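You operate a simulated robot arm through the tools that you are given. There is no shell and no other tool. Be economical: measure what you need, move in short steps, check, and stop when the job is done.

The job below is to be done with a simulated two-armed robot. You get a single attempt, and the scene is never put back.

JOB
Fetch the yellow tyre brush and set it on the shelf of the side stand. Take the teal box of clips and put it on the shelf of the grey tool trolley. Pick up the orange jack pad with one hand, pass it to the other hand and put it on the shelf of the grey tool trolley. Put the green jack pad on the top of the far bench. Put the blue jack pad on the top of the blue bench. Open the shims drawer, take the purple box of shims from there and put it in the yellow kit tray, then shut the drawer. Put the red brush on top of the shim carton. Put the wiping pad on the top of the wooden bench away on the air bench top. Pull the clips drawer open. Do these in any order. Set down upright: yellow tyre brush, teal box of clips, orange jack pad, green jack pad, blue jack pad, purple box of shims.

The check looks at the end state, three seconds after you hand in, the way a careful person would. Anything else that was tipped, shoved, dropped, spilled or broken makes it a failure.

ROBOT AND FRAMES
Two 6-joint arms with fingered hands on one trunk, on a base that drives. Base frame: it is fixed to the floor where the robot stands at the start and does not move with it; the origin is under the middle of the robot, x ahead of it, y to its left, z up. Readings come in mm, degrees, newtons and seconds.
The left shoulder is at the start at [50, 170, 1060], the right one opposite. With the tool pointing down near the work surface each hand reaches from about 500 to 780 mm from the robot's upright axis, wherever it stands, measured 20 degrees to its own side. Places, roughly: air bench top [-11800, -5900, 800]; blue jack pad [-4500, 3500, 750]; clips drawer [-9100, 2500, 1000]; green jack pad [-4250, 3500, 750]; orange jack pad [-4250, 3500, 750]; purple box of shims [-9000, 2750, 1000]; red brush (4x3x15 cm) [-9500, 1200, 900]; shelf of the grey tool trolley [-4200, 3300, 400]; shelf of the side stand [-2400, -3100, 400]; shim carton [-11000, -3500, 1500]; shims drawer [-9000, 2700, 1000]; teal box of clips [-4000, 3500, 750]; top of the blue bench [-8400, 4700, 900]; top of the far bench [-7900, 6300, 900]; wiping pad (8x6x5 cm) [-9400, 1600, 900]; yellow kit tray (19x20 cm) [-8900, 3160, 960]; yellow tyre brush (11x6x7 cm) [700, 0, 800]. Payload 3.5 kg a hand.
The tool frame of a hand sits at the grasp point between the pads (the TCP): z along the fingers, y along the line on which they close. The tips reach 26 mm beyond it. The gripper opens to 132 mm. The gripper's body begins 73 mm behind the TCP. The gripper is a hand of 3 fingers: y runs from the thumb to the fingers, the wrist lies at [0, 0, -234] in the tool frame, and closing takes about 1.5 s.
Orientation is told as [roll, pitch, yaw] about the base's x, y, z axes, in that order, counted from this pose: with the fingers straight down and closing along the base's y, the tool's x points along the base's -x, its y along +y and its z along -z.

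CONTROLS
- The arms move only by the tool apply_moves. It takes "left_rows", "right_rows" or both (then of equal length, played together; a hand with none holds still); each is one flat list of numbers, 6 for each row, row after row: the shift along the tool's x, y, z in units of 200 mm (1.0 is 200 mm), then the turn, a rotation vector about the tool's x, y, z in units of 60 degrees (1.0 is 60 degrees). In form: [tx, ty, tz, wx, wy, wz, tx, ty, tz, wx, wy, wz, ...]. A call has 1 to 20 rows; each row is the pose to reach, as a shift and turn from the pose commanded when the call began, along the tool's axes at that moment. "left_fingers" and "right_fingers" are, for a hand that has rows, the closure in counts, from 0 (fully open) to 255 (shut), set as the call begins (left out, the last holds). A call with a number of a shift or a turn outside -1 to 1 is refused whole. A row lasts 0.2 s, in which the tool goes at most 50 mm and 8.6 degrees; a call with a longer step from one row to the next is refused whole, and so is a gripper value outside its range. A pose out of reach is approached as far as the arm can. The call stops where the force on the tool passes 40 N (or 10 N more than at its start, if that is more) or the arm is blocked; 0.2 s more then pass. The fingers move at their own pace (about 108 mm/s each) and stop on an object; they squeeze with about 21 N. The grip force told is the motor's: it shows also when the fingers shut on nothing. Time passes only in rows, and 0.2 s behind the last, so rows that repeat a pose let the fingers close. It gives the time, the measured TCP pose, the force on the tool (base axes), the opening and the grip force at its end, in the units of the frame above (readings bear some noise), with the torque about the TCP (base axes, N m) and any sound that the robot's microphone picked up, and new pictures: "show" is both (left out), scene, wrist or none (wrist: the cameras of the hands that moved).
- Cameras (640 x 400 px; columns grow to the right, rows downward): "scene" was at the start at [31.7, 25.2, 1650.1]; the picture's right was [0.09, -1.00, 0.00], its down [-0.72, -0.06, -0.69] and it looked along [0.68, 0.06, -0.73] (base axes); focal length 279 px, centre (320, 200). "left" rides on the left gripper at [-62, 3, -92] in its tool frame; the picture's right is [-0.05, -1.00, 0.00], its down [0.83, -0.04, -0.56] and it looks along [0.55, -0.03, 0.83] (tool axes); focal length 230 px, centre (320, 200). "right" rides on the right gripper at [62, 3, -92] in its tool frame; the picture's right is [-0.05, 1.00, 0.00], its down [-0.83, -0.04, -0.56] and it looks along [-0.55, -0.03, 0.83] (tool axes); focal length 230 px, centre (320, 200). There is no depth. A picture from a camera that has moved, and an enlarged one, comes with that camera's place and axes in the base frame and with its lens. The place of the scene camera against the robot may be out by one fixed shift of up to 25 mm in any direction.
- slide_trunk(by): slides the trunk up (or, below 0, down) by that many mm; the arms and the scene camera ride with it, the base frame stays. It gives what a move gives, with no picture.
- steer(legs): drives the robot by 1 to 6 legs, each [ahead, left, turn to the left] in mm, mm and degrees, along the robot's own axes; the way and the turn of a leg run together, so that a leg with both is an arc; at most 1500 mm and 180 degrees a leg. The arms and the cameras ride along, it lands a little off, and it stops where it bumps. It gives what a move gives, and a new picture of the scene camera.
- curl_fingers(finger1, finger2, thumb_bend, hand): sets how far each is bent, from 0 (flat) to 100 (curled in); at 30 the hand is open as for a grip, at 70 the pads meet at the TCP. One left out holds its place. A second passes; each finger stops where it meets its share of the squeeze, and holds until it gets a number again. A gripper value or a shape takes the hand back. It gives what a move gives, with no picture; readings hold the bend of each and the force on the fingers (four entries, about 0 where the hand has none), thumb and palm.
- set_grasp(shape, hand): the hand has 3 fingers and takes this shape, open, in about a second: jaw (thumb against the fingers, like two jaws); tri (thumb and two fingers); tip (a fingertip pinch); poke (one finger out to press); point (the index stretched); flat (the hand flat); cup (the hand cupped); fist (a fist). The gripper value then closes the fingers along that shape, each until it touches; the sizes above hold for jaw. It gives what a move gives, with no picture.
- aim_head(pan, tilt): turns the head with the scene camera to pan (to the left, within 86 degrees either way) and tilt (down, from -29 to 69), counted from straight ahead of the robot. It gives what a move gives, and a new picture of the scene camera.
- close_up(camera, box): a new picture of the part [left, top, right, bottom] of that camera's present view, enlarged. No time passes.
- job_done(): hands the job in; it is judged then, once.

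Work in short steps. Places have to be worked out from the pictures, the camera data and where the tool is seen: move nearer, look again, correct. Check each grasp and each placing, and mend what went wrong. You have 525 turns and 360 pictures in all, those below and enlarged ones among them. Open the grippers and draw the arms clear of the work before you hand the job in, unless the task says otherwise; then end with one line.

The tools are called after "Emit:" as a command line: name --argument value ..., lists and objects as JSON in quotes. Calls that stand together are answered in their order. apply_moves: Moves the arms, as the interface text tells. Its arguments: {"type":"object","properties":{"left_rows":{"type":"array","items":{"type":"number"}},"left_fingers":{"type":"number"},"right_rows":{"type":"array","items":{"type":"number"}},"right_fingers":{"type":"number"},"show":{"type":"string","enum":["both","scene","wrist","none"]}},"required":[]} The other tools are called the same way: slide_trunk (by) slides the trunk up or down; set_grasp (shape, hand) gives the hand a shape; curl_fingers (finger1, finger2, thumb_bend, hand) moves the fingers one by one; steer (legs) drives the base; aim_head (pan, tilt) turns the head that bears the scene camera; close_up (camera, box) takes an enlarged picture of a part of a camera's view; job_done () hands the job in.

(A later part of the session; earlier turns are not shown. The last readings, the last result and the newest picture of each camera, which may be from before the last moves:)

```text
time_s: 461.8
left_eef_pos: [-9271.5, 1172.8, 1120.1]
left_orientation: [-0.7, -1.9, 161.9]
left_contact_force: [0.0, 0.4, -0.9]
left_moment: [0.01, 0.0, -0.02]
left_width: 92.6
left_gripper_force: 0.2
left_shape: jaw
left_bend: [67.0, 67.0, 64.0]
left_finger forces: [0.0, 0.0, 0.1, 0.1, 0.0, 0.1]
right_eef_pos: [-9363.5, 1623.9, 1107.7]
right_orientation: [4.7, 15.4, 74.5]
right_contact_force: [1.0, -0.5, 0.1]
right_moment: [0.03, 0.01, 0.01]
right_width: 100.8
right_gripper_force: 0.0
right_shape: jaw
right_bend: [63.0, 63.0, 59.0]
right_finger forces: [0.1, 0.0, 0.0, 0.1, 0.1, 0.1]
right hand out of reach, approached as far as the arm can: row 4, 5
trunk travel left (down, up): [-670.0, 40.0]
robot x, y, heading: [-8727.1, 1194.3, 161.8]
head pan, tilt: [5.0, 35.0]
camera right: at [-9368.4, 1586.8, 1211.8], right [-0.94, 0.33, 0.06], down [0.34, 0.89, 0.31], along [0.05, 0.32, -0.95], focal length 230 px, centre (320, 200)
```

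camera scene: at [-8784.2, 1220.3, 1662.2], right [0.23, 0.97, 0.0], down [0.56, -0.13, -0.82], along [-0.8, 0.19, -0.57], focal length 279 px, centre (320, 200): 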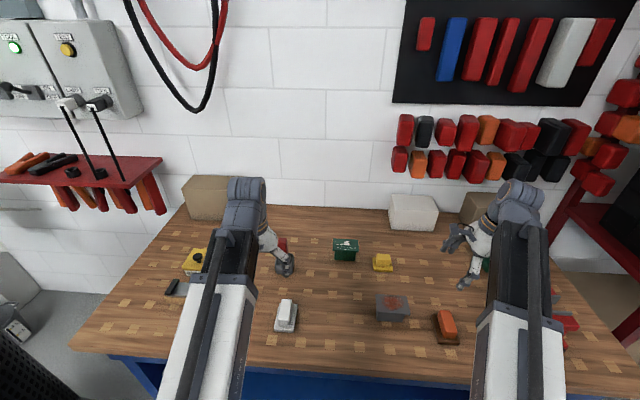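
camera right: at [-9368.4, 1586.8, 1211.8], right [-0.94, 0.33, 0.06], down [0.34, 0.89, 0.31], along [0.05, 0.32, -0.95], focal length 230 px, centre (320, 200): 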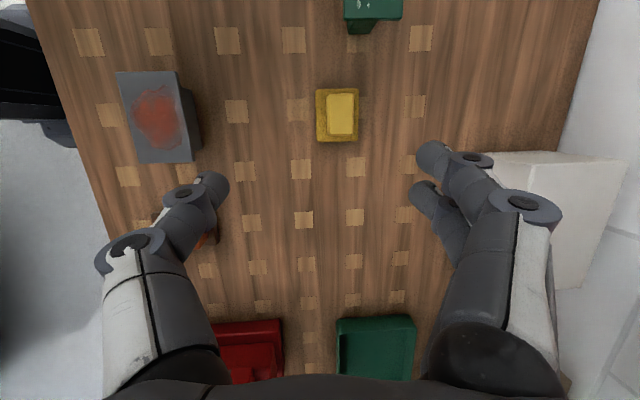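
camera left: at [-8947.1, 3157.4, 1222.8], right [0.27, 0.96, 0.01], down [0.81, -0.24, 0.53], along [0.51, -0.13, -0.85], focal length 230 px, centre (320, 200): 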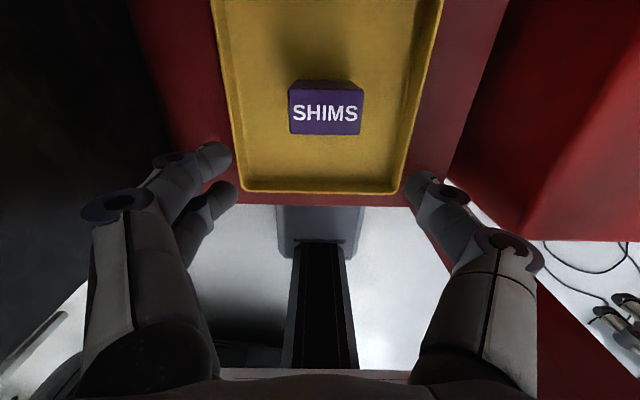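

The pad's handle top is near (-9409, 1592, 947). I drive forward 45 mm more, then lower over it.

Emit:
steer --legs '[[45, 0, 0]]'

Emit:
apply_moves --right_rows '[0.03, -0.02, 0.16, 0, 0, 0, 0.04, -0.03, 0.33, 0, 0, 0, 0.045, -0.05, 0.5, 0, 0, 0, 0.045, -0.05, 0.645, 0, 0, 0]' --right_fingers 100 --show "wrist"

```text
time_s: 462.7
left_eef_pos: [-9314.4, 1186.9, 1118.5]
left_orientation: [-0.7, -1.8, 161.8]
left_contact_force: [-0.4, 0.1, -0.4]
left_moment: [-0.02, -0.04, 0.0]
left_width: 93.0
left_gripper_force: 0.1
left_shape: jaw
left_bend: [67.0, 67.0, 64.0]
left_finger forces: [0.0, 0.0, 0.1, 0.0, 0.0, 0.0]
right_eef_pos: [-9406.6, 1638.2, 1106.3]
right_orientation: [4.6, 15.4, 74.6]
right_contact_force: [0.2, -0.6, -0.3]
right_moment: [0.01, -0.03, 0.01]
right_width: 100.8
right_gripper_force: 0.1
right_shape: jaw
right_bend: [63.0, 63.0, 59.0]
right_finger forces: [0.0, 0.0, 0.0, 0.1, 0.1, 0.1]
trunk travel left (down, up): [-670.0, 40.0]
robot x, y, heading: [-8767.0, 1207.2, 161.6]
head pan, tilt: [5.0, 35.0]
camera scene: at [-8826.8, 1234.5, 1662.2], right [0.23, 0.97, 0.0], down [0.56, -0.13, -0.82], along [-0.8, 0.19, -0.57], focal length 279 px, centre (320, 200)
```

scene: 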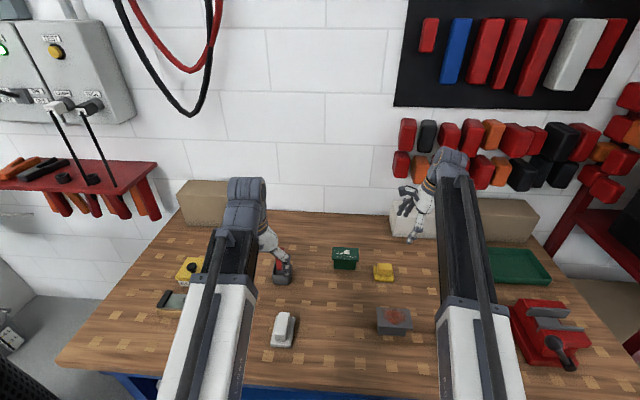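

```text
time_s: 463.7
left_eef_pos: [-9313.1, 1187.0, 1119.8]
left_orientation: [-0.7, -2.0, 161.8]
left_contact_force: [-0.7, -1.0, 0.8]
left_moment: [0.0, 0.02, -0.03]
left_width: 92.9
left_gripper_force: 0.2
left_shape: jaw
left_bend: [67.0, 67.0, 64.0]
left_finger forces: [0.0, 0.1, 0.0, 0.0, 0.0, 0.0]
right_eef_pos: [-9417.6, 1598.0, 985.1]
right_orientation: [4.9, 15.7, 74.9]
right_contact_force: [0.2, 0.3, 0.5]
right_moment: [-0.02, -0.01, 0.02]
right_width: 80.9
right_gripper_force: 0.1
right_shape: jaw
right_bend: [71.0, 71.0, 71.0]
right_finger forces: [0.1, 0.0, 0.0, 0.0, 0.1, 0.0]
trunk travel left (down, up): [-670.0, 40.0]
robot x, y, heading: [-8773.4, 1206.2, 161.4]
head pan, tilt: [5.0, 35.0]
camera right: at [-9420.4, 1563.1, 1090.7], right [-0.94, 0.33, 0.07], down [0.33, 0.89, 0.31], along [0.04, 0.31, -0.95], focal length 230 px, centre (320, 200)
```

right: 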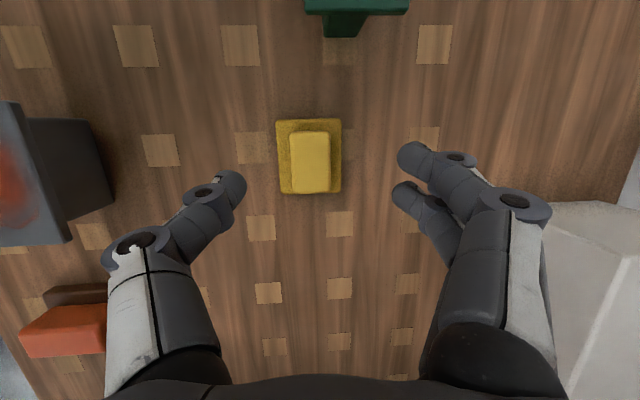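

Centred. I lower 40 mm with a small shift and close.

Emit:
apply_moves --right_rows '[0.02, -0.015, 0.1, 0, 0, 0, 0, -0.025, 0.208, 0, 0, 0]' --show "none"

Emit:
apply_moves --right_rows '[0, 0, 0, 0, 0, 0, 0, 0, 0, 0, 0, 0, 0, 0, 0, 0, 0, 0, 0, 0, 0, 0, 0, 0, 0, 0, 0, 0, 0, 0]' --right_fingers 255 --show "wrist"

```text
time_s: 464.3
left_eef_pos: [-9314.1, 1186.8, 1120.3]
left_orientation: [-0.7, -1.9, 161.9]
left_contact_force: [-0.5, 0.0, -1.0]
left_moment: [-0.02, 0.01, 0.04]
left_width: 92.6
left_gripper_force: 0.1
left_shape: jaw
left_bend: [67.0, 67.0, 64.0]
left_finger forces: [0.0, 0.1, 0.0, 0.0, 0.0, 0.0]
right_eef_pos: [-9419.3, 1586.6, 946.3]
right_orientation: [4.9, 15.7, 75.0]
right_contact_force: [0.3, 0.5, 0.1]
right_moment: [0.0, 0.01, 0.02]
right_width: 80.6
right_gripper_force: 0.1
right_shape: jaw
right_bend: [71.0, 71.0, 71.0]
right_finger forces: [0.0, 0.0, 0.1, 0.1, 0.1, 0.0]
trunk travel left (down, up): [-670.0, 40.0]
robot x, y, heading: [-8775.0, 1207.3, 161.3]
head pan, tilt: [5.0, 35.0]
```

```text
time_s: 465.5
left_eef_pos: [-9314.3, 1186.0, 1118.9]
left_orientation: [-0.7, -1.9, 161.8]
left_contact_force: [-1.0, -0.9, -0.8]
left_moment: [-0.01, 0.0, -0.03]
left_width: 93.1
left_gripper_force: 0.0
left_shape: jaw
left_bend: [67.0, 67.0, 64.0]
left_finger forces: [0.0, 0.1, 0.1, 0.0, 0.0, 0.0]
right_eef_pos: [-9418.4, 1587.2, 946.5]
right_orientation: [4.9, 15.5, 75.0]
right_contact_force: [-0.3, 0.5, 0.2]
right_moment: [-0.04, -0.01, -0.01]
right_width: 0.0
right_gripper_force: 20.8
right_shape: jaw
right_bend: [64.0, 64.0, 66.0]
right_finger forces: [0.0, 0.0, 0.0, 0.0, 0.1, 0.0]
trunk travel left (down, up): [-670.0, 40.0]
robot x, y, heading: [-8768.5, 1210.6, 161.6]
head pan, tilt: [5.0, 35.0]
camera right: at [-9422.7, 1551.0, 1051.0], right [-0.94, 0.33, 0.07], down [0.33, 0.89, 0.31], along [0.04, 0.31, -0.95], focal length 230 px, centre (320, 200)
```

right: 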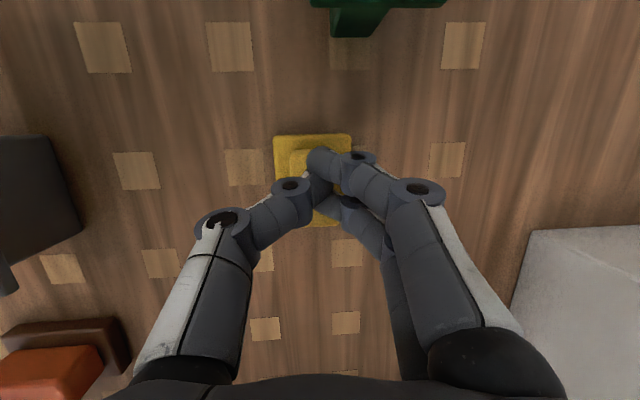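

The fingers closed above the handle, so the bench is lower than assumed. I reopen, lower 28 mm more, and close again.

Emit:
apply_moves --right_rows '[0, 0, 0, 0, 0, 0, 0, 0, 0, 0, 0, 0, 0, 0, 0, 0, 0, 0, 0, 0, 0, 0, 0, 0, -0.01, -0.02, 0.07, 0, 0, 0, -0.03, -0.02, 0.14, 0, 0, 0]' --right_fingers 100 --show "wrist"

Emit:
apply_moves --right_rows '[0, 0, 0, 0, 0, 0, 0, 0, 0, 0, 0, 0, 0, 0, 0, 0, 0, 0, 0, 0, 0, 0, 0, 0, 0, 0, 0, 0, 0, 0]' --right_fingers 255 --show "wrist"

```text
time_s: 466.9
left_eef_pos: [-9313.2, 1187.0, 1119.1]
left_orientation: [-0.7, -2.0, 161.9]
left_contact_force: [0.5, -0.1, -0.5]
left_moment: [-0.03, -0.01, -0.01]
left_width: 92.9
left_gripper_force: 0.1
left_shape: jaw
left_bend: [67.0, 67.0, 64.0]
left_finger forces: [0.0, 0.0, 0.1, 0.0, 0.1, 0.0]
right_eef_pos: [-9418.4, 1583.9, 916.2]
right_orientation: [4.7, 15.7, 74.5]
right_contact_force: [-0.8, -0.9, 0.2]
right_moment: [0.01, -0.01, 0.0]
right_width: 80.5
right_gripper_force: 0.1
right_shape: jaw
right_bend: [71.0, 71.0, 71.0]
right_finger forces: [0.1, 0.0, 0.1, 0.0, 0.0, 0.0]
trunk travel left (down, up): [-670.0, 40.0]
robot x, y, heading: [-8770.0, 1205.7, 161.8]
head pan, tilt: [5.0, 35.0]
camera right: at [-9422.7, 1548.0, 1021.9], right [-0.94, 0.34, 0.06], down [0.34, 0.89, 0.31], along [0.04, 0.31, -0.95], focal length 230 px, centre (320, 200)
```

right: 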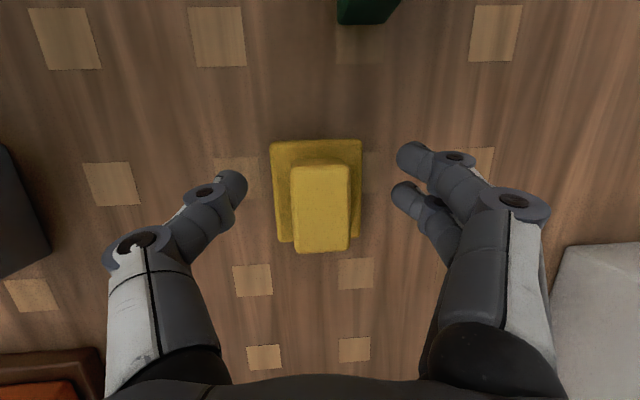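

```text
time_s: 468.1
left_eef_pos: [-9313.9, 1188.0, 1118.8]
left_orientation: [-0.7, -1.9, 161.9]
left_contact_force: [0.1, 0.5, 0.5]
left_moment: [0.0, -0.01, 0.0]
left_width: 92.8
left_gripper_force: 0.1
left_shape: jaw
left_bend: [67.0, 67.0, 64.0]
left_finger forces: [0.1, 0.1, 0.0, 0.0, 0.0, 0.1]
right_eef_pos: [-9418.7, 1583.9, 917.6]
right_orientation: [4.8, 15.6, 74.6]
right_contact_force: [-0.6, -0.1, 0.5]
right_moment: [0.0, 0.01, 0.01]
right_width: 26.9
right_gripper_force: 21.2
right_shape: jaw
right_bend: [73.0, 73.0, 70.0]
right_finger forces: [9.2, 9.5, 0.1, 0.0, 18.8, 0.0]
trunk travel left (down, up): [-670.0, 40.0]
robot x, y, heading: [-8771.0, 1211.6, 161.9]
head pan, tilt: [5.0, 35.0]
camera right: at [-9422.6, 1548.1, 1021.8], right [-0.94, 0.34, 0.06], down [0.34, 0.89, 0.31], along [0.04, 0.31, -0.95], focal length 230 px, centre (320, 200)
```

right: 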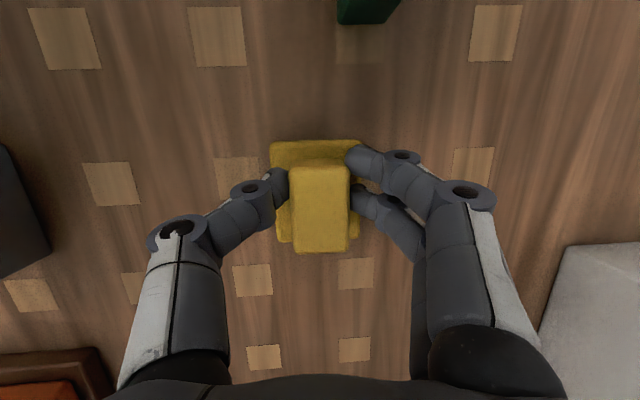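

Gripped. I lift the pad 165 mm.

Emit:
apply_moves --right_rows '[0.03, 0, -0.1, 0, 0, 0, 0.085, 0, -0.3, 0, 0, 0, 0.14, 0, -0.5, 0, 0, 0, 0.19, 0, -0.68, 0, 0, 0, 0.22, -0.05, -0.8, 0, 0, 0]' --show "none"

Emit:
close_up --camera "left" --box '[0, 0, 640, 400]'

```text
time_s: 469.3
left_eef_pos: [-9313.1, 1186.6, 1120.6]
left_orientation: [-0.8, -1.9, 161.9]
left_contact_force: [-0.3, 0.4, 0.7]
left_moment: [0.02, 0.04, 0.03]
left_width: 93.0
left_gripper_force: 0.1
left_shape: jaw
left_bend: [67.0, 67.0, 64.0]
left_finger forces: [0.0, 0.0, 0.0, 0.0, 0.1, 0.0]
right_eef_pos: [-9386.4, 1598.6, 1072.4]
right_orientation: [5.1, 15.3, 76.1]
right_contact_force: [0.1, -0.9, -0.4]
right_moment: [-0.02, -0.02, 0.0]
right_width: 26.6
right_gripper_force: 21.0
right_shape: jaw
right_bend: [73.0, 73.0, 70.0]
right_finger forces: [9.3, 9.5, 0.0, 0.1, 18.8, 0.0]
right hand out of reach, approached as far as the arm can: row 2, 3, 4, 5
trunk travel left (down, up): [-670.0, 40.0]
robot x, y, heading: [-8767.7, 1210.6, 161.9]
head pan, tilt: [5.0, 35.0]
```

```text
1.00 times, centred on (320, 200) of left
camera zoom: at [-9371.2, 1201.8, 1214.1], right [0.26, 0.97, 0.01], down [0.82, -0.23, 0.53], along [0.51, -0.13, -0.85], focal length 230 px, centre (320, 200)
```

zoom: 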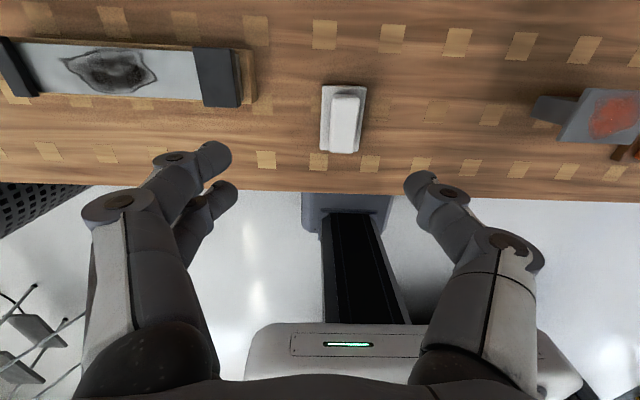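

The pad is held. I move the left hand above the red brush and look down.

Emit:
apply_moves --left_rows '[-0.2, -0.03, 0, 0, 0, 0, -0.4, -0.06, 0, 0, 0, 0, -0.6, -0.1, 0, 0, 0, 0, -0.77, -0.125, 0, 0, 0, 0]' --show "both"

```text
time_s: 470.3
left_eef_pos: [-9453.8, 1260.3, 1122.7]
left_orientation: [-0.7, -1.9, 161.9]
left_contact_force: [0.3, -0.5, 0.8]
left_moment: [0.01, 0.03, -0.03]
left_width: 92.7
left_gripper_force: 0.0
left_shape: jaw
left_bend: [67.0, 67.0, 64.0]
left_finger forces: [0.1, 0.0, 0.0, 0.0, 0.1, 0.0]
right_eef_pos: [-9388.0, 1599.1, 1072.2]
right_orientation: [5.1, 15.4, 76.1]
right_contact_force: [-0.3, 0.1, -0.4]
right_moment: [0.0, 0.01, -0.01]
right_width: 26.6
right_gripper_force: 21.3
right_shape: jaw
right_bend: [73.0, 73.0, 70.0]
right_finger forces: [9.2, 9.4, 0.0, 0.1, 18.8, 0.0]
trunk travel left (down, up): [-670.0, 40.0]
robot x, y, heading: [-8767.2, 1207.8, 161.9]
head pan, tilt: [5.0, 35.0]
camera scene: at [-8825.5, 1234.0, 1662.2], right [0.23, 0.97, 0.0], down [0.56, -0.13, -0.82], along [-0.8, 0.19, -0.57], focal length 279 px, centre (320, 200)
camera left: at [-9510.9, 1275.5, 1217.4], right [0.26, 0.97, 0.01], down [0.82, -0.23, 0.53], along [0.51, -0.13, -0.85], focal length 230 px, centre (320, 200)
```

scene: 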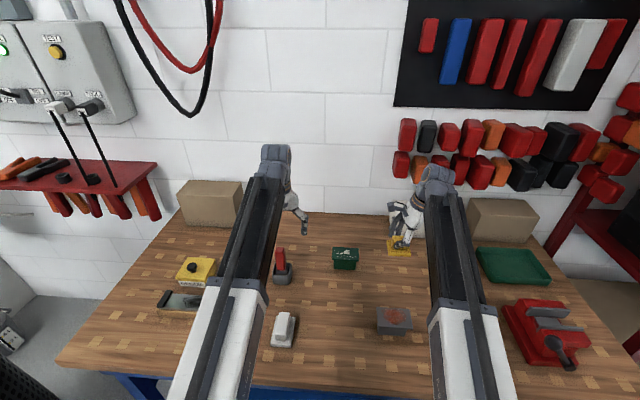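
left: 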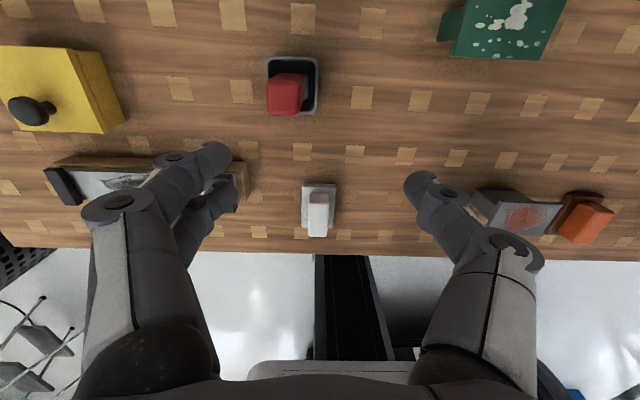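

The brush top is near (-9494, 1244). I shift and lower partway, then look.

Emit:
apply_moves --left_rows '[-0.08, 0.07, 0.05, 0, 0, 0, -0.16, 0.138, 0.15, 0, 0, 0, -0.16, 0.138, 0.35, 0, 0, 0]' --show "wrist"

```text
time_s: 471.1
left_eef_pos: [-9493.5, 1243.6, 1055.6]
left_orientation: [-0.8, -1.9, 162.0]
left_contact_force: [0.0, 0.1, 0.1]
left_moment: [-0.01, -0.03, -0.02]
left_width: 92.8
left_gripper_force: 0.0
left_shape: jaw
left_bend: [67.0, 67.0, 64.0]
left_finger forces: [0.0, 0.0, 0.0, 0.1, 0.0, 0.0]
right_eef_pos: [-9387.2, 1599.3, 1072.9]
right_orientation: [5.0, 15.3, 76.1]
right_contact_force: [-0.4, 0.3, -0.8]
right_moment: [0.02, -0.01, 0.0]
right_width: 26.7
right_gripper_force: 21.0
right_shape: jaw
right_bend: [73.0, 73.0, 70.0]
right_finger forces: [9.2, 9.5, 0.0, 0.0, 18.7, 0.0]
trunk travel left (down, up): [-670.0, 40.0]
robot x, y, heading: [-8770.7, 1208.3, 161.6]
head pan, tilt: [5.0, 35.0]
camera left: at [-9551.6, 1259.3, 1149.4], right [0.26, 0.96, 0.01], down [0.82, -0.23, 0.53], along [0.51, -0.13, -0.85], focal length 230 px, centre (320, 200)
```

left: 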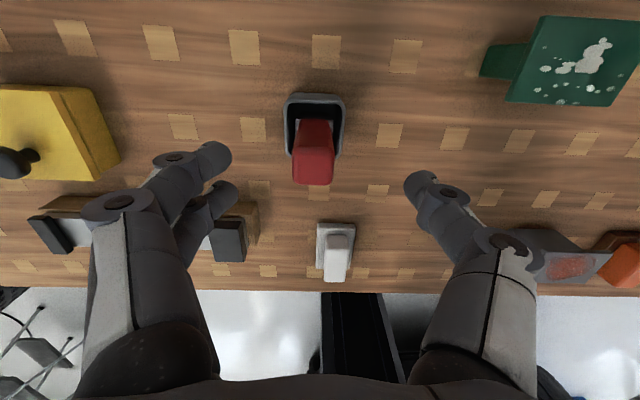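

The top is at z≈1017, right under the hand. I lower 60 mm and close.

Emit:
apply_moves --left_rows '[0, 0.02, 0.12, 0, 0, 0, -0.01, 0.02, 0.24, 0, 0, 0, -0.02, 0.02, 0.31, 0, 0, 0]' --show "none"

Emit:
apply_moves --left_rows '[0, 0, 0, 0, 0, 0, 0, 0, 0, 0, 0, 0, 0, 0, 0, 0, 0, 0, 0, 0, 0, 0, 0, 0, 0, 0, 0, 0, 0, 0]' --left_fingers 255 --show "none"

Emit:
apply_moves --left_rows '[0, 0, -0.1, 0, 0, 0, 0, 0, -0.25, 0, 0, 0, 0, 0, -0.4, 0, 0, 0, 0, 0, -0.55, 0, 0, 0, 0, 0, -0.7, 0, 0, 0, 0, 0, -0.85, 0, 0, 0]' --show "both"

```text
time_s: 471.9
left_eef_pos: [-9499.4, 1242.3, 993.9]
left_orientation: [-0.7, -2.0, 161.9]
left_contact_force: [-0.4, 1.0, 0.4]
left_moment: [-0.01, 0.01, 0.0]
left_width: 92.8
left_gripper_force: 0.1
left_shape: jaw
left_bend: [67.0, 67.0, 64.0]
left_finger forces: [0.1, 0.0, 0.0, 0.0, 0.0, 0.1]
right_eef_pos: [-9387.7, 1599.8, 1072.3]
right_orientation: [5.1, 15.4, 76.1]
right_contact_force: [0.2, -0.1, -0.6]
right_moment: [0.02, 0.0, 0.01]
right_width: 26.7
right_gripper_force: 21.3
right_shape: jaw
right_bend: [73.0, 73.0, 70.0]
right_finger forces: [9.1, 9.4, 0.0, 0.0, 18.8, 0.1]
trunk travel left (down, up): [-670.0, 40.0]
robot x, y, heading: [-8770.1, 1205.2, 161.6]
head pan, tilt: [5.0, 35.0]
```

```text
time_s: 473.1
left_eef_pos: [-9499.4, 1243.3, 994.9]
left_orientation: [-0.7, -1.9, 161.8]
left_contact_force: [0.0, -0.3, -0.1]
left_moment: [-0.05, 0.01, -0.01]
left_width: 12.8
left_gripper_force: 21.1
left_shape: jaw
left_bend: [66.0, 72.0, 71.0]
left_finger forces: [0.1, 14.1, 0.1, 0.1, 16.3, 0.0]
right_eef_pos: [-9386.7, 1600.3, 1073.6]
right_orientation: [5.1, 15.4, 76.1]
right_contact_force: [-0.2, 0.7, -1.2]
right_moment: [0.03, 0.03, 0.03]
right_width: 26.4
right_gripper_force: 20.6
right_shape: jaw
right_bend: [73.0, 73.0, 70.0]
right_finger forces: [9.1, 9.6, 0.0, 0.1, 18.8, 0.0]
trunk travel left (down, up): [-670.0, 40.0]
robot x, y, heading: [-8767.3, 1208.2, 161.5]
head pan, tilt: [5.0, 35.0]
```

```text
time_s: 474.5
left_eef_pos: [-9494.6, 1239.6, 1162.0]
left_orientation: [-0.7, -1.8, 161.8]
left_contact_force: [-0.2, 0.5, -0.4]
left_moment: [0.0, 0.02, 0.01]
left_width: 12.7
left_gripper_force: 21.4
left_shape: jaw
left_bend: [66.0, 72.0, 71.0]
left_finger forces: [0.1, 13.6, 0.0, 0.0, 16.4, 0.0]
right_eef_pos: [-9386.0, 1600.2, 1073.8]
right_orientation: [5.1, 15.3, 76.1]
right_contact_force: [0.1, -0.6, -0.4]
right_moment: [0.01, -0.03, 0.01]
right_width: 26.7
right_gripper_force: 20.8
right_shape: jaw
right_bend: [73.0, 73.0, 70.0]
right_finger forces: [9.2, 9.5, 0.1, 0.0, 18.8, 0.1]
trunk travel left (down, up): [-670.0, 40.0]
robot x, y, heading: [-8770.0, 1207.5, 161.9]
head pan, tilt: [5.0, 35.0]
camera scene: at [-8825.0, 1233.9, 1662.2], right [0.23, 0.97, 0.0], down [0.56, -0.13, -0.82], along [-0.8, 0.19, -0.57], focal length 279 px, centre (320, 200)
camera left: at [-9553.0, 1255.2, 1256.8], right [0.26, 0.97, 0.01], down [0.82, -0.23, 0.53], along [0.51, -0.13, -0.85], focal length 230 px, centre (320, 200)
```

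scene: 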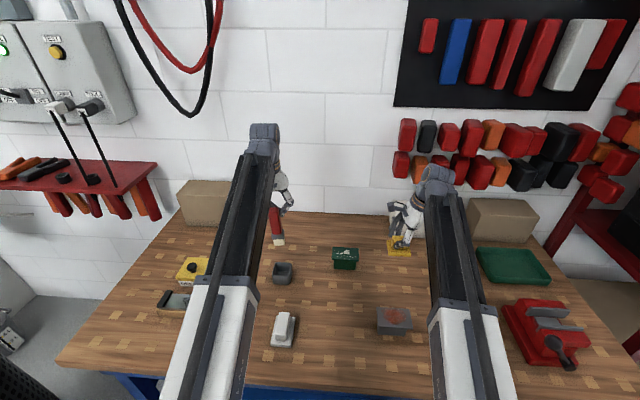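
left: 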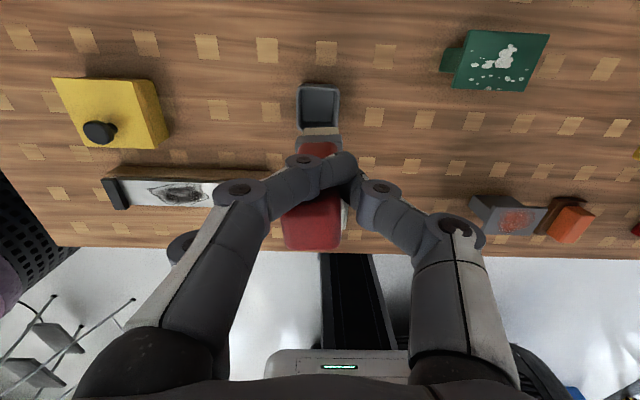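

The brush is lifted out of its cup (held between two fingers), the pad in the right hand. I back away from the bench and turn toward the south-west to see the way to the carton.

Emit:
steer --legs '[[-480, 0, 0], [0, 0, 78]]'

Emit:
aim_head --pan 0 --tilt 10

```text
time_s: 480.6
left_eef_pos: [-8520.0, 357.3, 1162.5]
left_orientation: [-0.8, -1.8, -121.8]
left_contact_force: [0.2, -0.7, -1.0]
left_moment: [-0.03, 0.04, -0.01]
left_width: 12.5
left_gripper_force: 21.4
left_shape: jaw
left_bend: [66.0, 72.0, 71.0]
left_finger forces: [0.1, 13.6, 0.0, 0.1, 16.3, 0.0]
right_eef_pos: [-8843.3, 548.3, 1072.9]
right_orientation: [5.1, 15.2, 152.3]
right_contact_force: [-1.0, 0.8, -0.2]
right_moment: [0.01, -0.01, -0.01]
right_width: 25.9
right_gripper_force: 21.3
right_shape: jaw
right_bend: [73.0, 73.0, 70.0]
right_finger forces: [9.1, 9.3, 0.0, 0.0, 18.5, 0.0]
trunk travel left (down, up): [-670.0, 40.0]
robot x, y, heading: [-8311.6, 1058.3, -122.0]
head pan, tilt: [5.0, 35.0]
camera scene: at [-8342.4, 1028.0, 1662.3], right [-0.89, 0.46, 0.0], down [0.26, 0.51, -0.82], along [-0.37, -0.73, -0.57], focal length 279 px, centre (320, 200)
```

scene: 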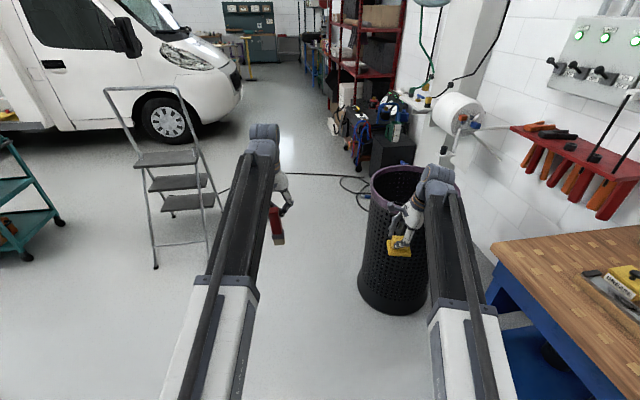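

```text
time_s: 481.5
left_eef_pos: [-8519.1, 357.5, 1163.3]
left_orientation: [-0.7, -1.9, -121.9]
left_contact_force: [-0.6, 0.1, -0.3]
left_moment: [-0.02, -0.01, 0.04]
left_width: 12.5
left_gripper_force: 21.5
left_shape: jaw
left_bend: [66.0, 72.0, 71.0]
left_finger forces: [0.0, 13.5, 0.0, 0.0, 16.3, 0.0]
right_eef_pos: [-8843.7, 548.6, 1073.0]
right_orientation: [5.1, 15.5, 152.4]
right_contact_force: [0.2, -0.2, 0.0]
right_moment: [0.02, -0.01, 0.02]
right_width: 26.4
right_gripper_force: 21.6
right_shape: jaw
right_bend: [73.0, 73.0, 70.0]
right_finger forces: [9.1, 9.2, 0.1, 0.0, 18.4, 0.0]
trunk travel left (down, up): [-670.0, 40.0]
robot x, y, heading: [-8314.3, 1054.7, -121.9]
head pan, tilt: [0.0, 10.0]
camera scene: at [-8351.8, 1027.7, 1702.3], right [-0.85, 0.53, 0.0], down [0.09, 0.15, -0.98], along [-0.52, -0.83, -0.17], focal length 279 px, centre (320, 200)
```

scene: 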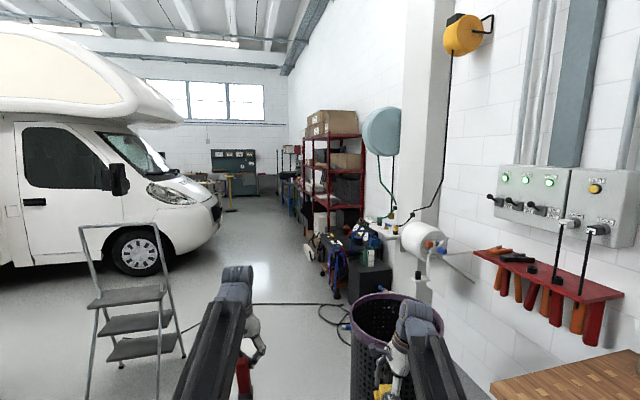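

The corridor to the south-west is clear: bin on the right, ladder on the left. I drive along it, keeping a bit left of the bin.

Emit:
steer --legs '[[1400, 250, 0], [1400, 0, 0]]'

```text
time_s: 495.1
left_eef_pos: [-9793.0, -2143.0, 1162.4]
left_orientation: [-0.7, -2.0, -122.0]
left_contact_force: [0.7, 0.2, -1.0]
left_moment: [-0.01, 0.0, 0.0]
left_width: 12.9
left_gripper_force: 20.1
left_shape: jaw
left_bend: [66.0, 72.0, 71.0]
left_finger forces: [0.1, 13.5, 0.0, 0.0, 16.2, 0.1]
right_eef_pos: [-10115.3, -1952.5, 1072.5]
right_orientation: [5.1, 15.5, 152.2]
right_contact_force: [0.0, 0.8, -1.3]
right_moment: [0.0, -0.02, 0.02]
right_width: 26.3
right_gripper_force: 21.3
right_shape: jaw
right_bend: [73.0, 73.0, 70.0]
right_finger forces: [9.2, 9.3, 0.0, 0.1, 18.5, 0.1]
trunk travel left (down, up): [-670.0, 40.0]
robot x, y, heading: [-9585.1, -1444.2, -122.1]
head pan, tilt: [0.0, 10.0]
camera scene: at [-9623.5, -1472.1, 1702.4], right [-0.85, 0.53, 0.0], down [0.09, 0.15, -0.98], along [-0.52, -0.83, -0.17], focal length 279 px, centre (320, 200)
```

scene: 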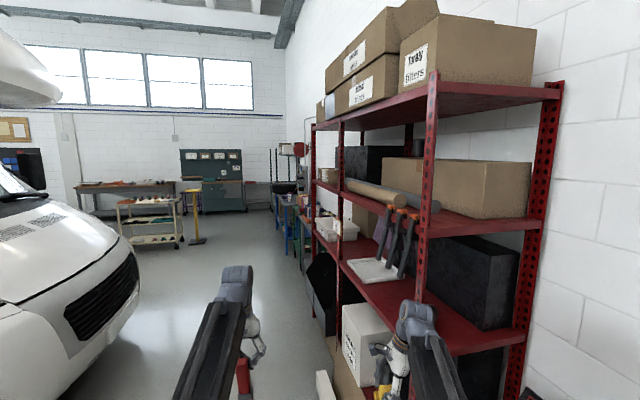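

I zoom on the place where the shim carton should be.

Emit:
close_up --camera "scene" --box '[270, 120, 450, 260]'

```text
2.86 times, centred on (360, 190) of scene
camera zoom: at [-9623.5, -1472.1, 1702.4], right [-0.85, 0.53, 0.0], down [0.09, 0.15, -0.98], along [-0.52, -0.83, -0.17], focal length 796 px, centre (206, 229)
```

zoom: 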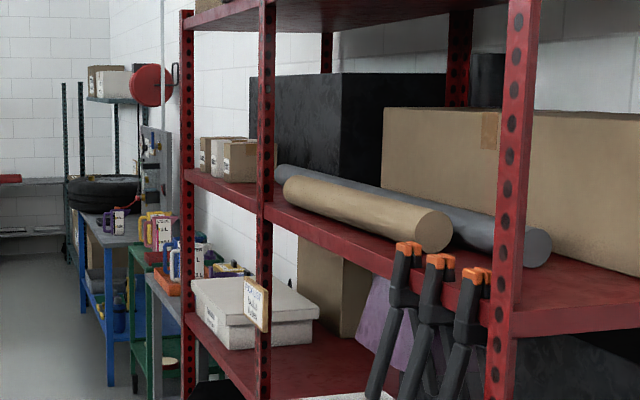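

The small cartons on the middle shelf's far end are the candidates. I move along and away from the shelf, then turn to face it.

Emit:
steer --legs '[[1100, 527, 0], [1100, 527, 0], [0, 0, -76]]'

Emit:
close_up --camera "scene" --box '[180, 100, 480, 300]'

```text
time_s: 510.5
left_eef_pos: [-10584.2, -3849.1, 1161.9]
left_orientation: [-0.7, -1.9, 161.6]
left_contact_force: [-0.7, -0.3, -1.4]
left_moment: [-0.01, 0.01, -0.01]
left_width: 12.6
left_gripper_force: 21.2
left_shape: jaw
left_bend: [66.0, 72.0, 71.0]
left_finger forces: [0.0, 13.3, 0.0, 0.0, 16.3, 0.0]
right_eef_pos: [-10472.5, -3490.3, 1073.1]
right_orientation: [5.1, 15.4, 75.8]
right_contact_force: [0.5, 0.1, 0.4]
right_moment: [-0.03, 0.0, 0.0]
right_width: 26.0
right_gripper_force: 20.7
right_shape: jaw
right_bend: [73.0, 73.0, 70.0]
right_finger forces: [8.9, 9.2, 0.0, 0.0, 18.0, 0.0]
trunk travel left (down, up): [-670.0, 40.0]
robot x, y, heading: [-9850.7, -3886.2, 161.5]
head pan, tilt: [0.0, 10.0]
camera scene: at [-9915.7, -3849.2, 1702.4], right [0.32, 0.95, 0.0], down [0.16, -0.06, -0.98], along [-0.93, 0.31, -0.17], focal length 279 px, centre (320, 200)
```

scene: 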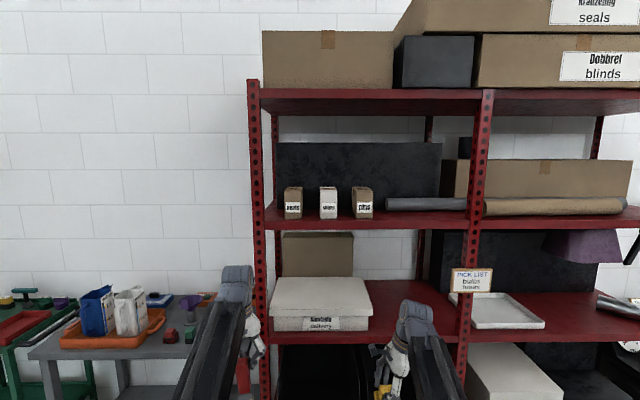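

```text
2.00 times, centred on (330, 200) of scene
camera zoom: at [-9915.7, -3849.2, 1702.4], right [0.32, 0.95, 0.0], down [0.16, -0.06, -0.98], along [-0.93, 0.31, -0.17], focal length 557 px, centre (300, 200)
```

zoom: 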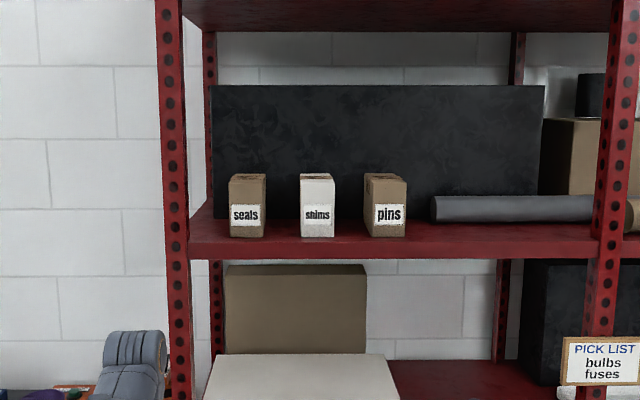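

The white box labelled "shims" on the middle shelf is the carton: top near z≈1540, about 70 mm wide. I'll lay the brush on it with the left hand pointing forward. First I raise the trunk and the left hand while pitching it.

Emit:
slide_trunk --by 38

Emit:
apply_moves --left_rows '[0, 0, -0.15, 0, -0.139, 0, 0, 0, -0.3, 0, -0.278, 0, 0, 0, -0.45, 0, -0.417, 0, 0, 0, -0.6, 0, -0.556, 0, 0, 0, -0.75, 0, -0.695, 0, 0, 0, -0.9, 0, -0.833, 0]' --show "none"

Emit:
apply_moves --left_rows '[-0.115, 0, -0.097, 0, -0.083, 0, -0.23, 0, -0.193, 0, -0.167, 0, -0.345, 0, -0.29, 0, -0.25, 0, -0.46, 0, -0.387, 0, -0.333, 0, -0.575, 0, -0.483, 0, -0.417, 0, -0.69, 0, -0.58, 0, -0.5, 0]' --show "both"

```text
time_s: 511.3
left_eef_pos: [-10582.7, -3848.9, 1199.7]
left_orientation: [-0.7, -1.9, 161.6]
left_contact_force: [0.7, -1.1, -0.6]
left_moment: [-0.02, 0.04, 0.02]
left_width: 12.9
left_gripper_force: 20.9
left_shape: jaw
left_bend: [66.0, 72.0, 71.0]
left_finger forces: [0.0, 13.3, 0.0, 0.0, 16.3, 0.0]
right_eef_pos: [-10474.1, -3490.6, 1110.9]
right_orientation: [5.1, 15.3, 75.8]
right_contact_force: [0.2, 0.2, -0.6]
right_moment: [0.03, 0.0, 0.01]
right_width: 26.2
right_gripper_force: 20.9
right_shape: jaw
right_bend: [73.0, 73.0, 70.0]
right_finger forces: [8.9, 9.2, 0.1, 0.0, 18.2, 0.1]
trunk travel left (down, up): [-708.0, 2.0]
robot x, y, heading: [-9857.9, -3882.0, 161.5]
head pan, tilt: [0.0, 10.0]
```

```text
time_s: 512.7
left_eef_pos: [-10577.9, -3850.9, 1381.6]
left_orientation: [-1.1, -52.0, 162.5]
left_contact_force: [-0.2, 0.4, -0.6]
left_moment: [-0.03, -0.06, -0.04]
left_width: 12.3
left_gripper_force: 21.6
left_shape: jaw
left_bend: [66.0, 72.0, 71.0]
left_finger forces: [0.2, 13.3, 0.0, 0.1, 16.2, 0.1]
right_eef_pos: [-10472.3, -3489.4, 1110.0]
right_orientation: [5.0, 15.3, 75.8]
right_contact_force: [0.2, -0.1, -0.1]
right_moment: [0.03, -0.01, -0.01]
right_width: 25.9
right_gripper_force: 20.5
right_shape: jaw
right_bend: [73.0, 73.0, 70.0]
right_finger forces: [8.9, 9.1, 0.0, 0.1, 18.1, 0.0]
trunk travel left (down, up): [-708.0, 2.0]
robot x, y, heading: [-9856.7, -3882.5, 161.6]
head pan, tilt: [0.0, 10.0]
```

```text
time_s: 514.1
left_eef_pos: [-10575.0, -3857.2, 1562.9]
left_orientation: [-4.9, -81.8, 166.4]
left_contact_force: [0.3, -0.1, -0.8]
left_moment: [0.03, -0.04, -0.01]
left_width: 12.8
left_gripper_force: 21.1
left_shape: jaw
left_bend: [66.0, 72.0, 71.0]
left_finger forces: [0.5, 13.3, 0.1, 0.1, 16.3, 0.0]
right_eef_pos: [-10474.0, -3490.3, 1110.7]
right_orientation: [5.0, 15.4, 75.8]
right_contact_force: [-0.3, 0.3, -1.4]
right_moment: [0.0, -0.01, -0.03]
right_width: 26.0
right_gripper_force: 20.8
right_shape: jaw
right_bend: [73.0, 73.0, 70.0]
right_finger forces: [8.9, 9.2, 0.0, 0.1, 18.0, 0.0]
trunk travel left (down, up): [-708.0, 2.0]
robot x, y, heading: [-9856.2, -3884.8, 161.2]
head pan, tilt: [0.0, 10.0]
camera scene: at [-9915.6, -3849.3, 1740.4], right [0.32, 0.95, 0.0], down [0.16, -0.06, -0.98], along [-0.93, 0.31, -0.17], focal length 279 px, centre (320, 200)
camera left: at [-10498.2, -3886.5, 1635.7], right [0.31, 0.95, 0.06], down [0.65, -0.16, -0.74], along [-0.7, 0.27, -0.67], focal length 230 px, centre (320, 200)
```

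scene: 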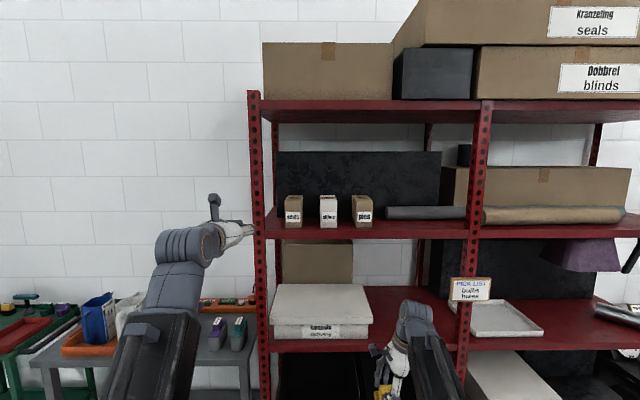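
left: 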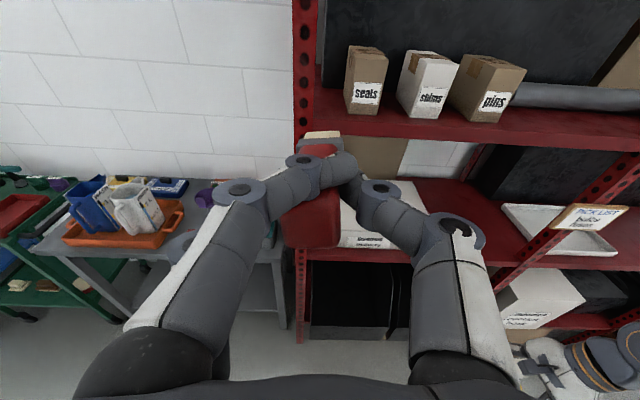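

Emit:
close_up --camera "left" --box '[280, 20, 560, 180]'

```text
2.29 times, centred on (420, 100) of left
camera zoom: at [-10498.2, -3886.5, 1635.7], right [0.31, 0.95, 0.06], down [0.65, -0.16, -0.74], along [-0.7, 0.27, -0.67], focal length 526 px, centre (91, 429)
```

zoom: 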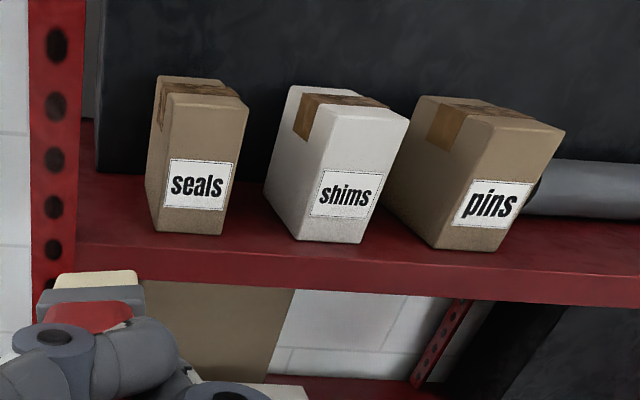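

The carton measures about 76×105×117 mm; its top is at z≈1542, centred at (-10992, -3455). I level the brush by pitching 13° more and raising 60 mm, and retract the right hand.

Emit:
apply_moves --left_rows '[-0.15, 0, -0.02, 0, -0.11, 0, -0.3, 0, -0.04, 0, -0.22, 0]' --show "none"

Emit:
apply_moves --right_rows '[0, -0.2, 0, 0, 0, 0, 0, -0.4, 0, 0, 0, 0, 0, -0.6, 0, 0, 0, 0, 0, -0.8, 0, 0, 0, 0, 0, -0.95, 0, 0, 0, 0]' --show "none"

Emit:
steer --legs '[[0, -250, 0], [300, 0, 0]]'

Emit:
close_up --camera "left" --box '[0, 0, 640, 400]'

```text
time_s: 514.7
left_eef_pos: [-10574.0, -3855.8, 1621.8]
left_orientation: [-172.1, -84.8, -26.3]
left_contact_force: [-0.6, -0.1, -0.8]
left_moment: [0.01, -0.02, 0.0]
left_width: 13.0
left_gripper_force: 21.0
left_shape: jaw
left_bend: [66.0, 72.0, 71.0]
left_finger forces: [0.5, 13.4, 0.0, 0.0, 16.4, 0.0]
right_eef_pos: [-10473.2, -3489.1, 1111.2]
right_orientation: [5.2, 15.5, 75.8]
right_contact_force: [0.6, 0.7, -0.3]
right_moment: [0.0, 0.01, -0.02]
right_width: 25.9
right_gripper_force: 21.1
right_shape: jaw
right_bend: [73.0, 73.0, 70.0]
right_finger forces: [8.9, 9.2, 0.0, 0.0, 18.0, 0.1]
trunk travel left (down, up): [-708.0, 2.0]
robot x, y, heading: [-9856.5, -3886.4, 161.6]
head pan, tilt: [0.0, 10.0]
```

```text
time_s: 515.9
left_eef_pos: [-10574.0, -3856.4, 1620.5]
left_orientation: [-172.0, -84.9, -26.3]
left_contact_force: [0.4, -0.6, -1.5]
left_moment: [-0.02, -0.04, 0.0]
left_width: 12.6
left_gripper_force: 21.1
left_shape: jaw
left_bend: [66.0, 72.0, 71.0]
left_finger forces: [0.5, 13.4, 0.1, 0.0, 16.4, 0.0]
right_eef_pos: [-10291.7, -3542.1, 1094.0]
right_orientation: [5.1, 15.5, 75.9]
right_contact_force: [0.8, -0.1, -0.2]
right_moment: [0.01, -0.02, 0.03]
right_width: 25.8
right_gripper_force: 20.5
right_shape: jaw
right_bend: [73.0, 73.0, 70.0]
right_finger forces: [8.9, 9.4, 0.0, 0.1, 18.2, 0.0]
trunk travel left (down, up): [-708.0, 2.0]
robot x, y, heading: [-9857.9, -3885.6, 161.4]
head pan, tilt: [0.0, 10.0]
```

```text
time_s: 519.3
left_eef_pos: [-10783.1, -3531.8, 1621.0]
left_orientation: [-172.0, -84.9, -26.1]
left_contact_force: [-0.2, 0.3, 0.1]
left_moment: [-0.06, -0.07, -0.01]
left_width: 12.6
left_gripper_force: 21.2
left_shape: jaw
left_bend: [66.0, 72.0, 71.0]
left_finger forces: [0.6, 13.4, 0.0, 0.1, 16.3, 0.0]
right_eef_pos: [-10502.3, -3216.3, 1094.3]
right_orientation: [5.1, 15.5, 76.1]
right_contact_force: [-0.8, -0.1, -0.3]
right_moment: [-0.02, -0.04, -0.01]
right_width: 25.9
right_gripper_force: 21.0
right_shape: jaw
right_bend: [73.0, 73.0, 70.0]
right_finger forces: [8.8, 9.3, 0.0, 0.0, 18.2, 0.0]
trunk travel left (down, up): [-708.0, 2.0]
robot x, y, heading: [-10061.8, -3559.5, 161.3]
head pan, tilt: [0.0, 10.0]
camera scene: at [-10124.0, -3521.0, 1740.3], right [0.31, 0.95, 0.0], down [0.17, -0.05, -0.98], along [-0.94, 0.31, -0.17], focal length 279 px, centre (320, 200)
```

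scene: 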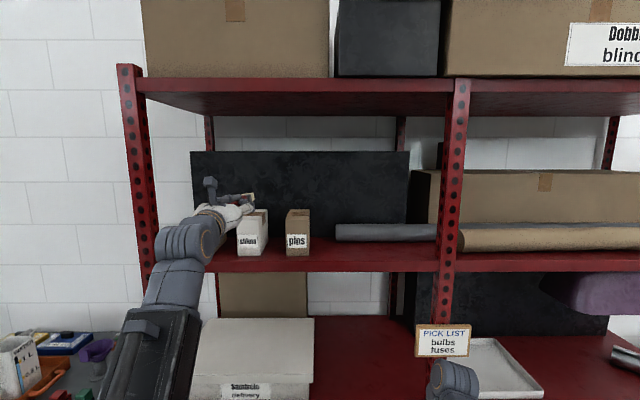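

```text
1.00 times, centred on (320, 200) of left
camera zoom: at [-10692.0, -3565.4, 1673.6], right [0.31, 0.95, 0.06], down [0.47, -0.1, -0.88], along [-0.82, 0.31, -0.48], focal length 230 px, centre (320, 200)
```

zoom: 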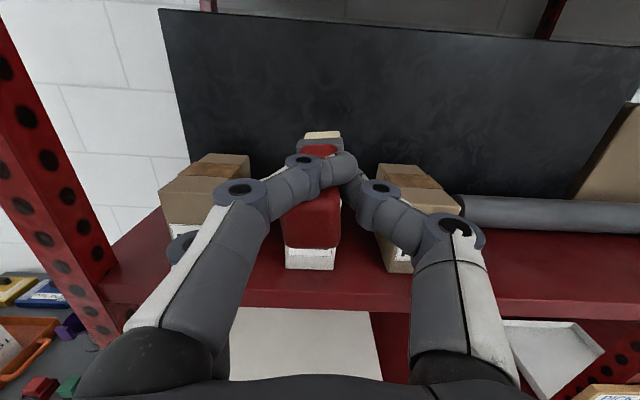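

The brush is above and in line with the carton (about 7 mm to the left). I drive in 185 mm at this height.

Emit:
steer --legs '[[185, -7, 0]]'

Emit:
close_up --camera "left" --box '[0, 0, 640, 400]'

Emit:
close_up --camera "scene" --box '[80, 120, 360, 300]'

```text
time_s: 520.9
left_eef_pos: [-10950.8, -3466.0, 1621.8]
left_orientation: [-172.5, -84.8, -26.0]
left_contact_force: [8.3, -2.2, 0.4]
left_moment: [-0.03, -0.11, 0.08]
left_width: 13.2
left_gripper_force: 20.9
left_shape: jaw
left_bend: [67.0, 73.0, 72.0]
left_finger forces: [2.1, 15.2, 0.1, 0.1, 20.0, 0.0]
right_eef_pos: [-10669.7, -3151.9, 1096.1]
right_orientation: [5.2, 15.4, 76.0]
right_contact_force: [-1.0, -0.8, -0.2]
right_moment: [-0.04, 0.01, 0.01]
right_width: 25.8
right_gripper_force: 21.0
right_shape: jaw
right_bend: [73.0, 73.0, 70.0]
right_finger forces: [8.9, 9.3, 0.1, 0.0, 18.2, 0.1]
trunk travel left (down, up): [-708.0, 2.0]
robot x, y, heading: [-10237.2, -3490.1, 161.7]
head pan, tilt: [0.0, 10.0]
camera scene: at [-10291.5, -3457.5, 1740.5], right [0.32, 0.95, 0.0], down [0.16, -0.05, -0.98], along [-0.93, 0.31, -0.17], focal length 279 px, centre (320, 200)
```

scene: 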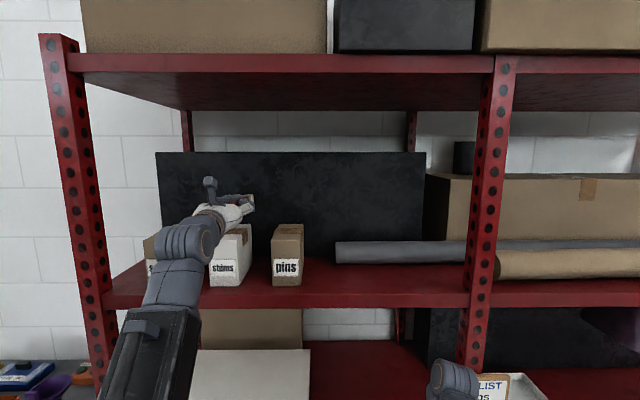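

```text
1.00 times, centred on (320, 200) of left
camera zoom: at [-10859.5, -3499.9, 1675.1], right [0.32, 0.95, 0.06], down [0.47, -0.1, -0.88], along [-0.82, 0.31, -0.48], focal length 230 px, centre (320, 200)
```

zoom: 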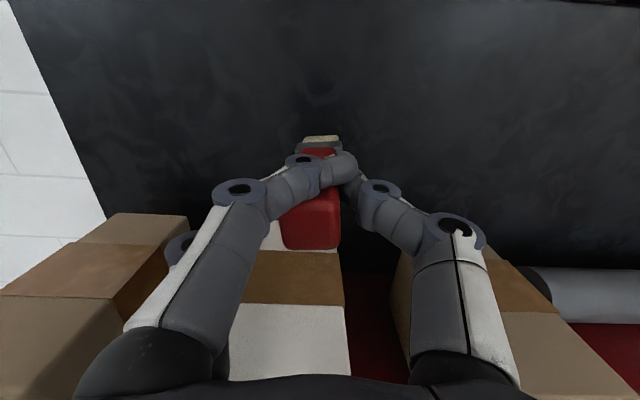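

```text
2.22 times, centred on (220, 210) of scene
camera zoom: at [-10291.5, -3457.5, 1740.5], right [0.32, 0.95, 0.0], down [0.16, -0.05, -0.98], along [-0.93, 0.31, -0.17], focal length 619 px, centre (542, 178)
```

zoom: 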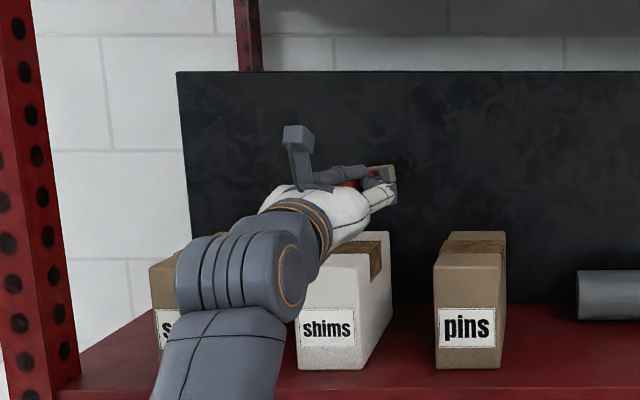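

The brush tip just touches the board behind the boxes, so it is already over the carton. I back off 12 mm, shift 8 mm left, and lower gently.

Emit:
apply_moves --left_rows '[0, 0.03, -0.04, 0, 0, 0, 0, 0.045, -0.07, 0, 0, 0, 0.06, 0.045, -0.07, 0, 0, 0, 0.11, 0.045, -0.07, 0, 0, 0, 0.14, 0.045, -0.07, 0, 0, 0, 0.16, 0.045, -0.07, 0, 0, 0, 0.18, 0.045, -0.07, 0, 0, 0, 0.2, 0.045, -0.07, 0, 0, 0]' --show "wrist"

```text
time_s: 522.7
left_eef_pos: [-10944.2, -3477.7, 1581.3]
left_orientation: [-172.1, -84.9, -26.2]
left_contact_force: [-0.4, 0.0, -0.4]
left_moment: [0.01, -0.03, 0.04]
left_width: 13.5
left_gripper_force: 20.9
left_shape: jaw
left_bend: [67.0, 72.0, 71.0]
left_finger forces: [0.5, 13.5, 0.0, 0.0, 17.5, 0.1]
right_eef_pos: [-10670.3, -3151.2, 1093.6]
right_orientation: [5.1, 15.3, 75.9]
right_contact_force: [0.2, 0.1, 0.5]
right_moment: [-0.01, -0.02, 0.0]
right_width: 26.0
right_gripper_force: 21.3
right_shape: jaw
right_bend: [73.0, 73.0, 70.0]
right_finger forces: [9.0, 9.3, 0.0, 0.1, 18.2, 0.1]
trunk travel left (down, up): [-708.0, 2.0]
robot x, y, heading: [-10234.4, -3491.8, 161.4]
head pan, tilt: [0.0, 10.0]
camera left: at [-10854.4, -3510.5, 1633.3], right [0.32, 0.95, 0.06], down [0.47, -0.1, -0.88], along [-0.82, 0.31, -0.48], focal length 230 px, centre (320, 200)
```

left: 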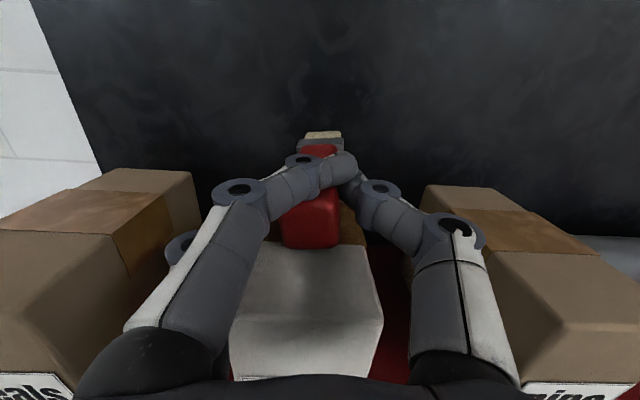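

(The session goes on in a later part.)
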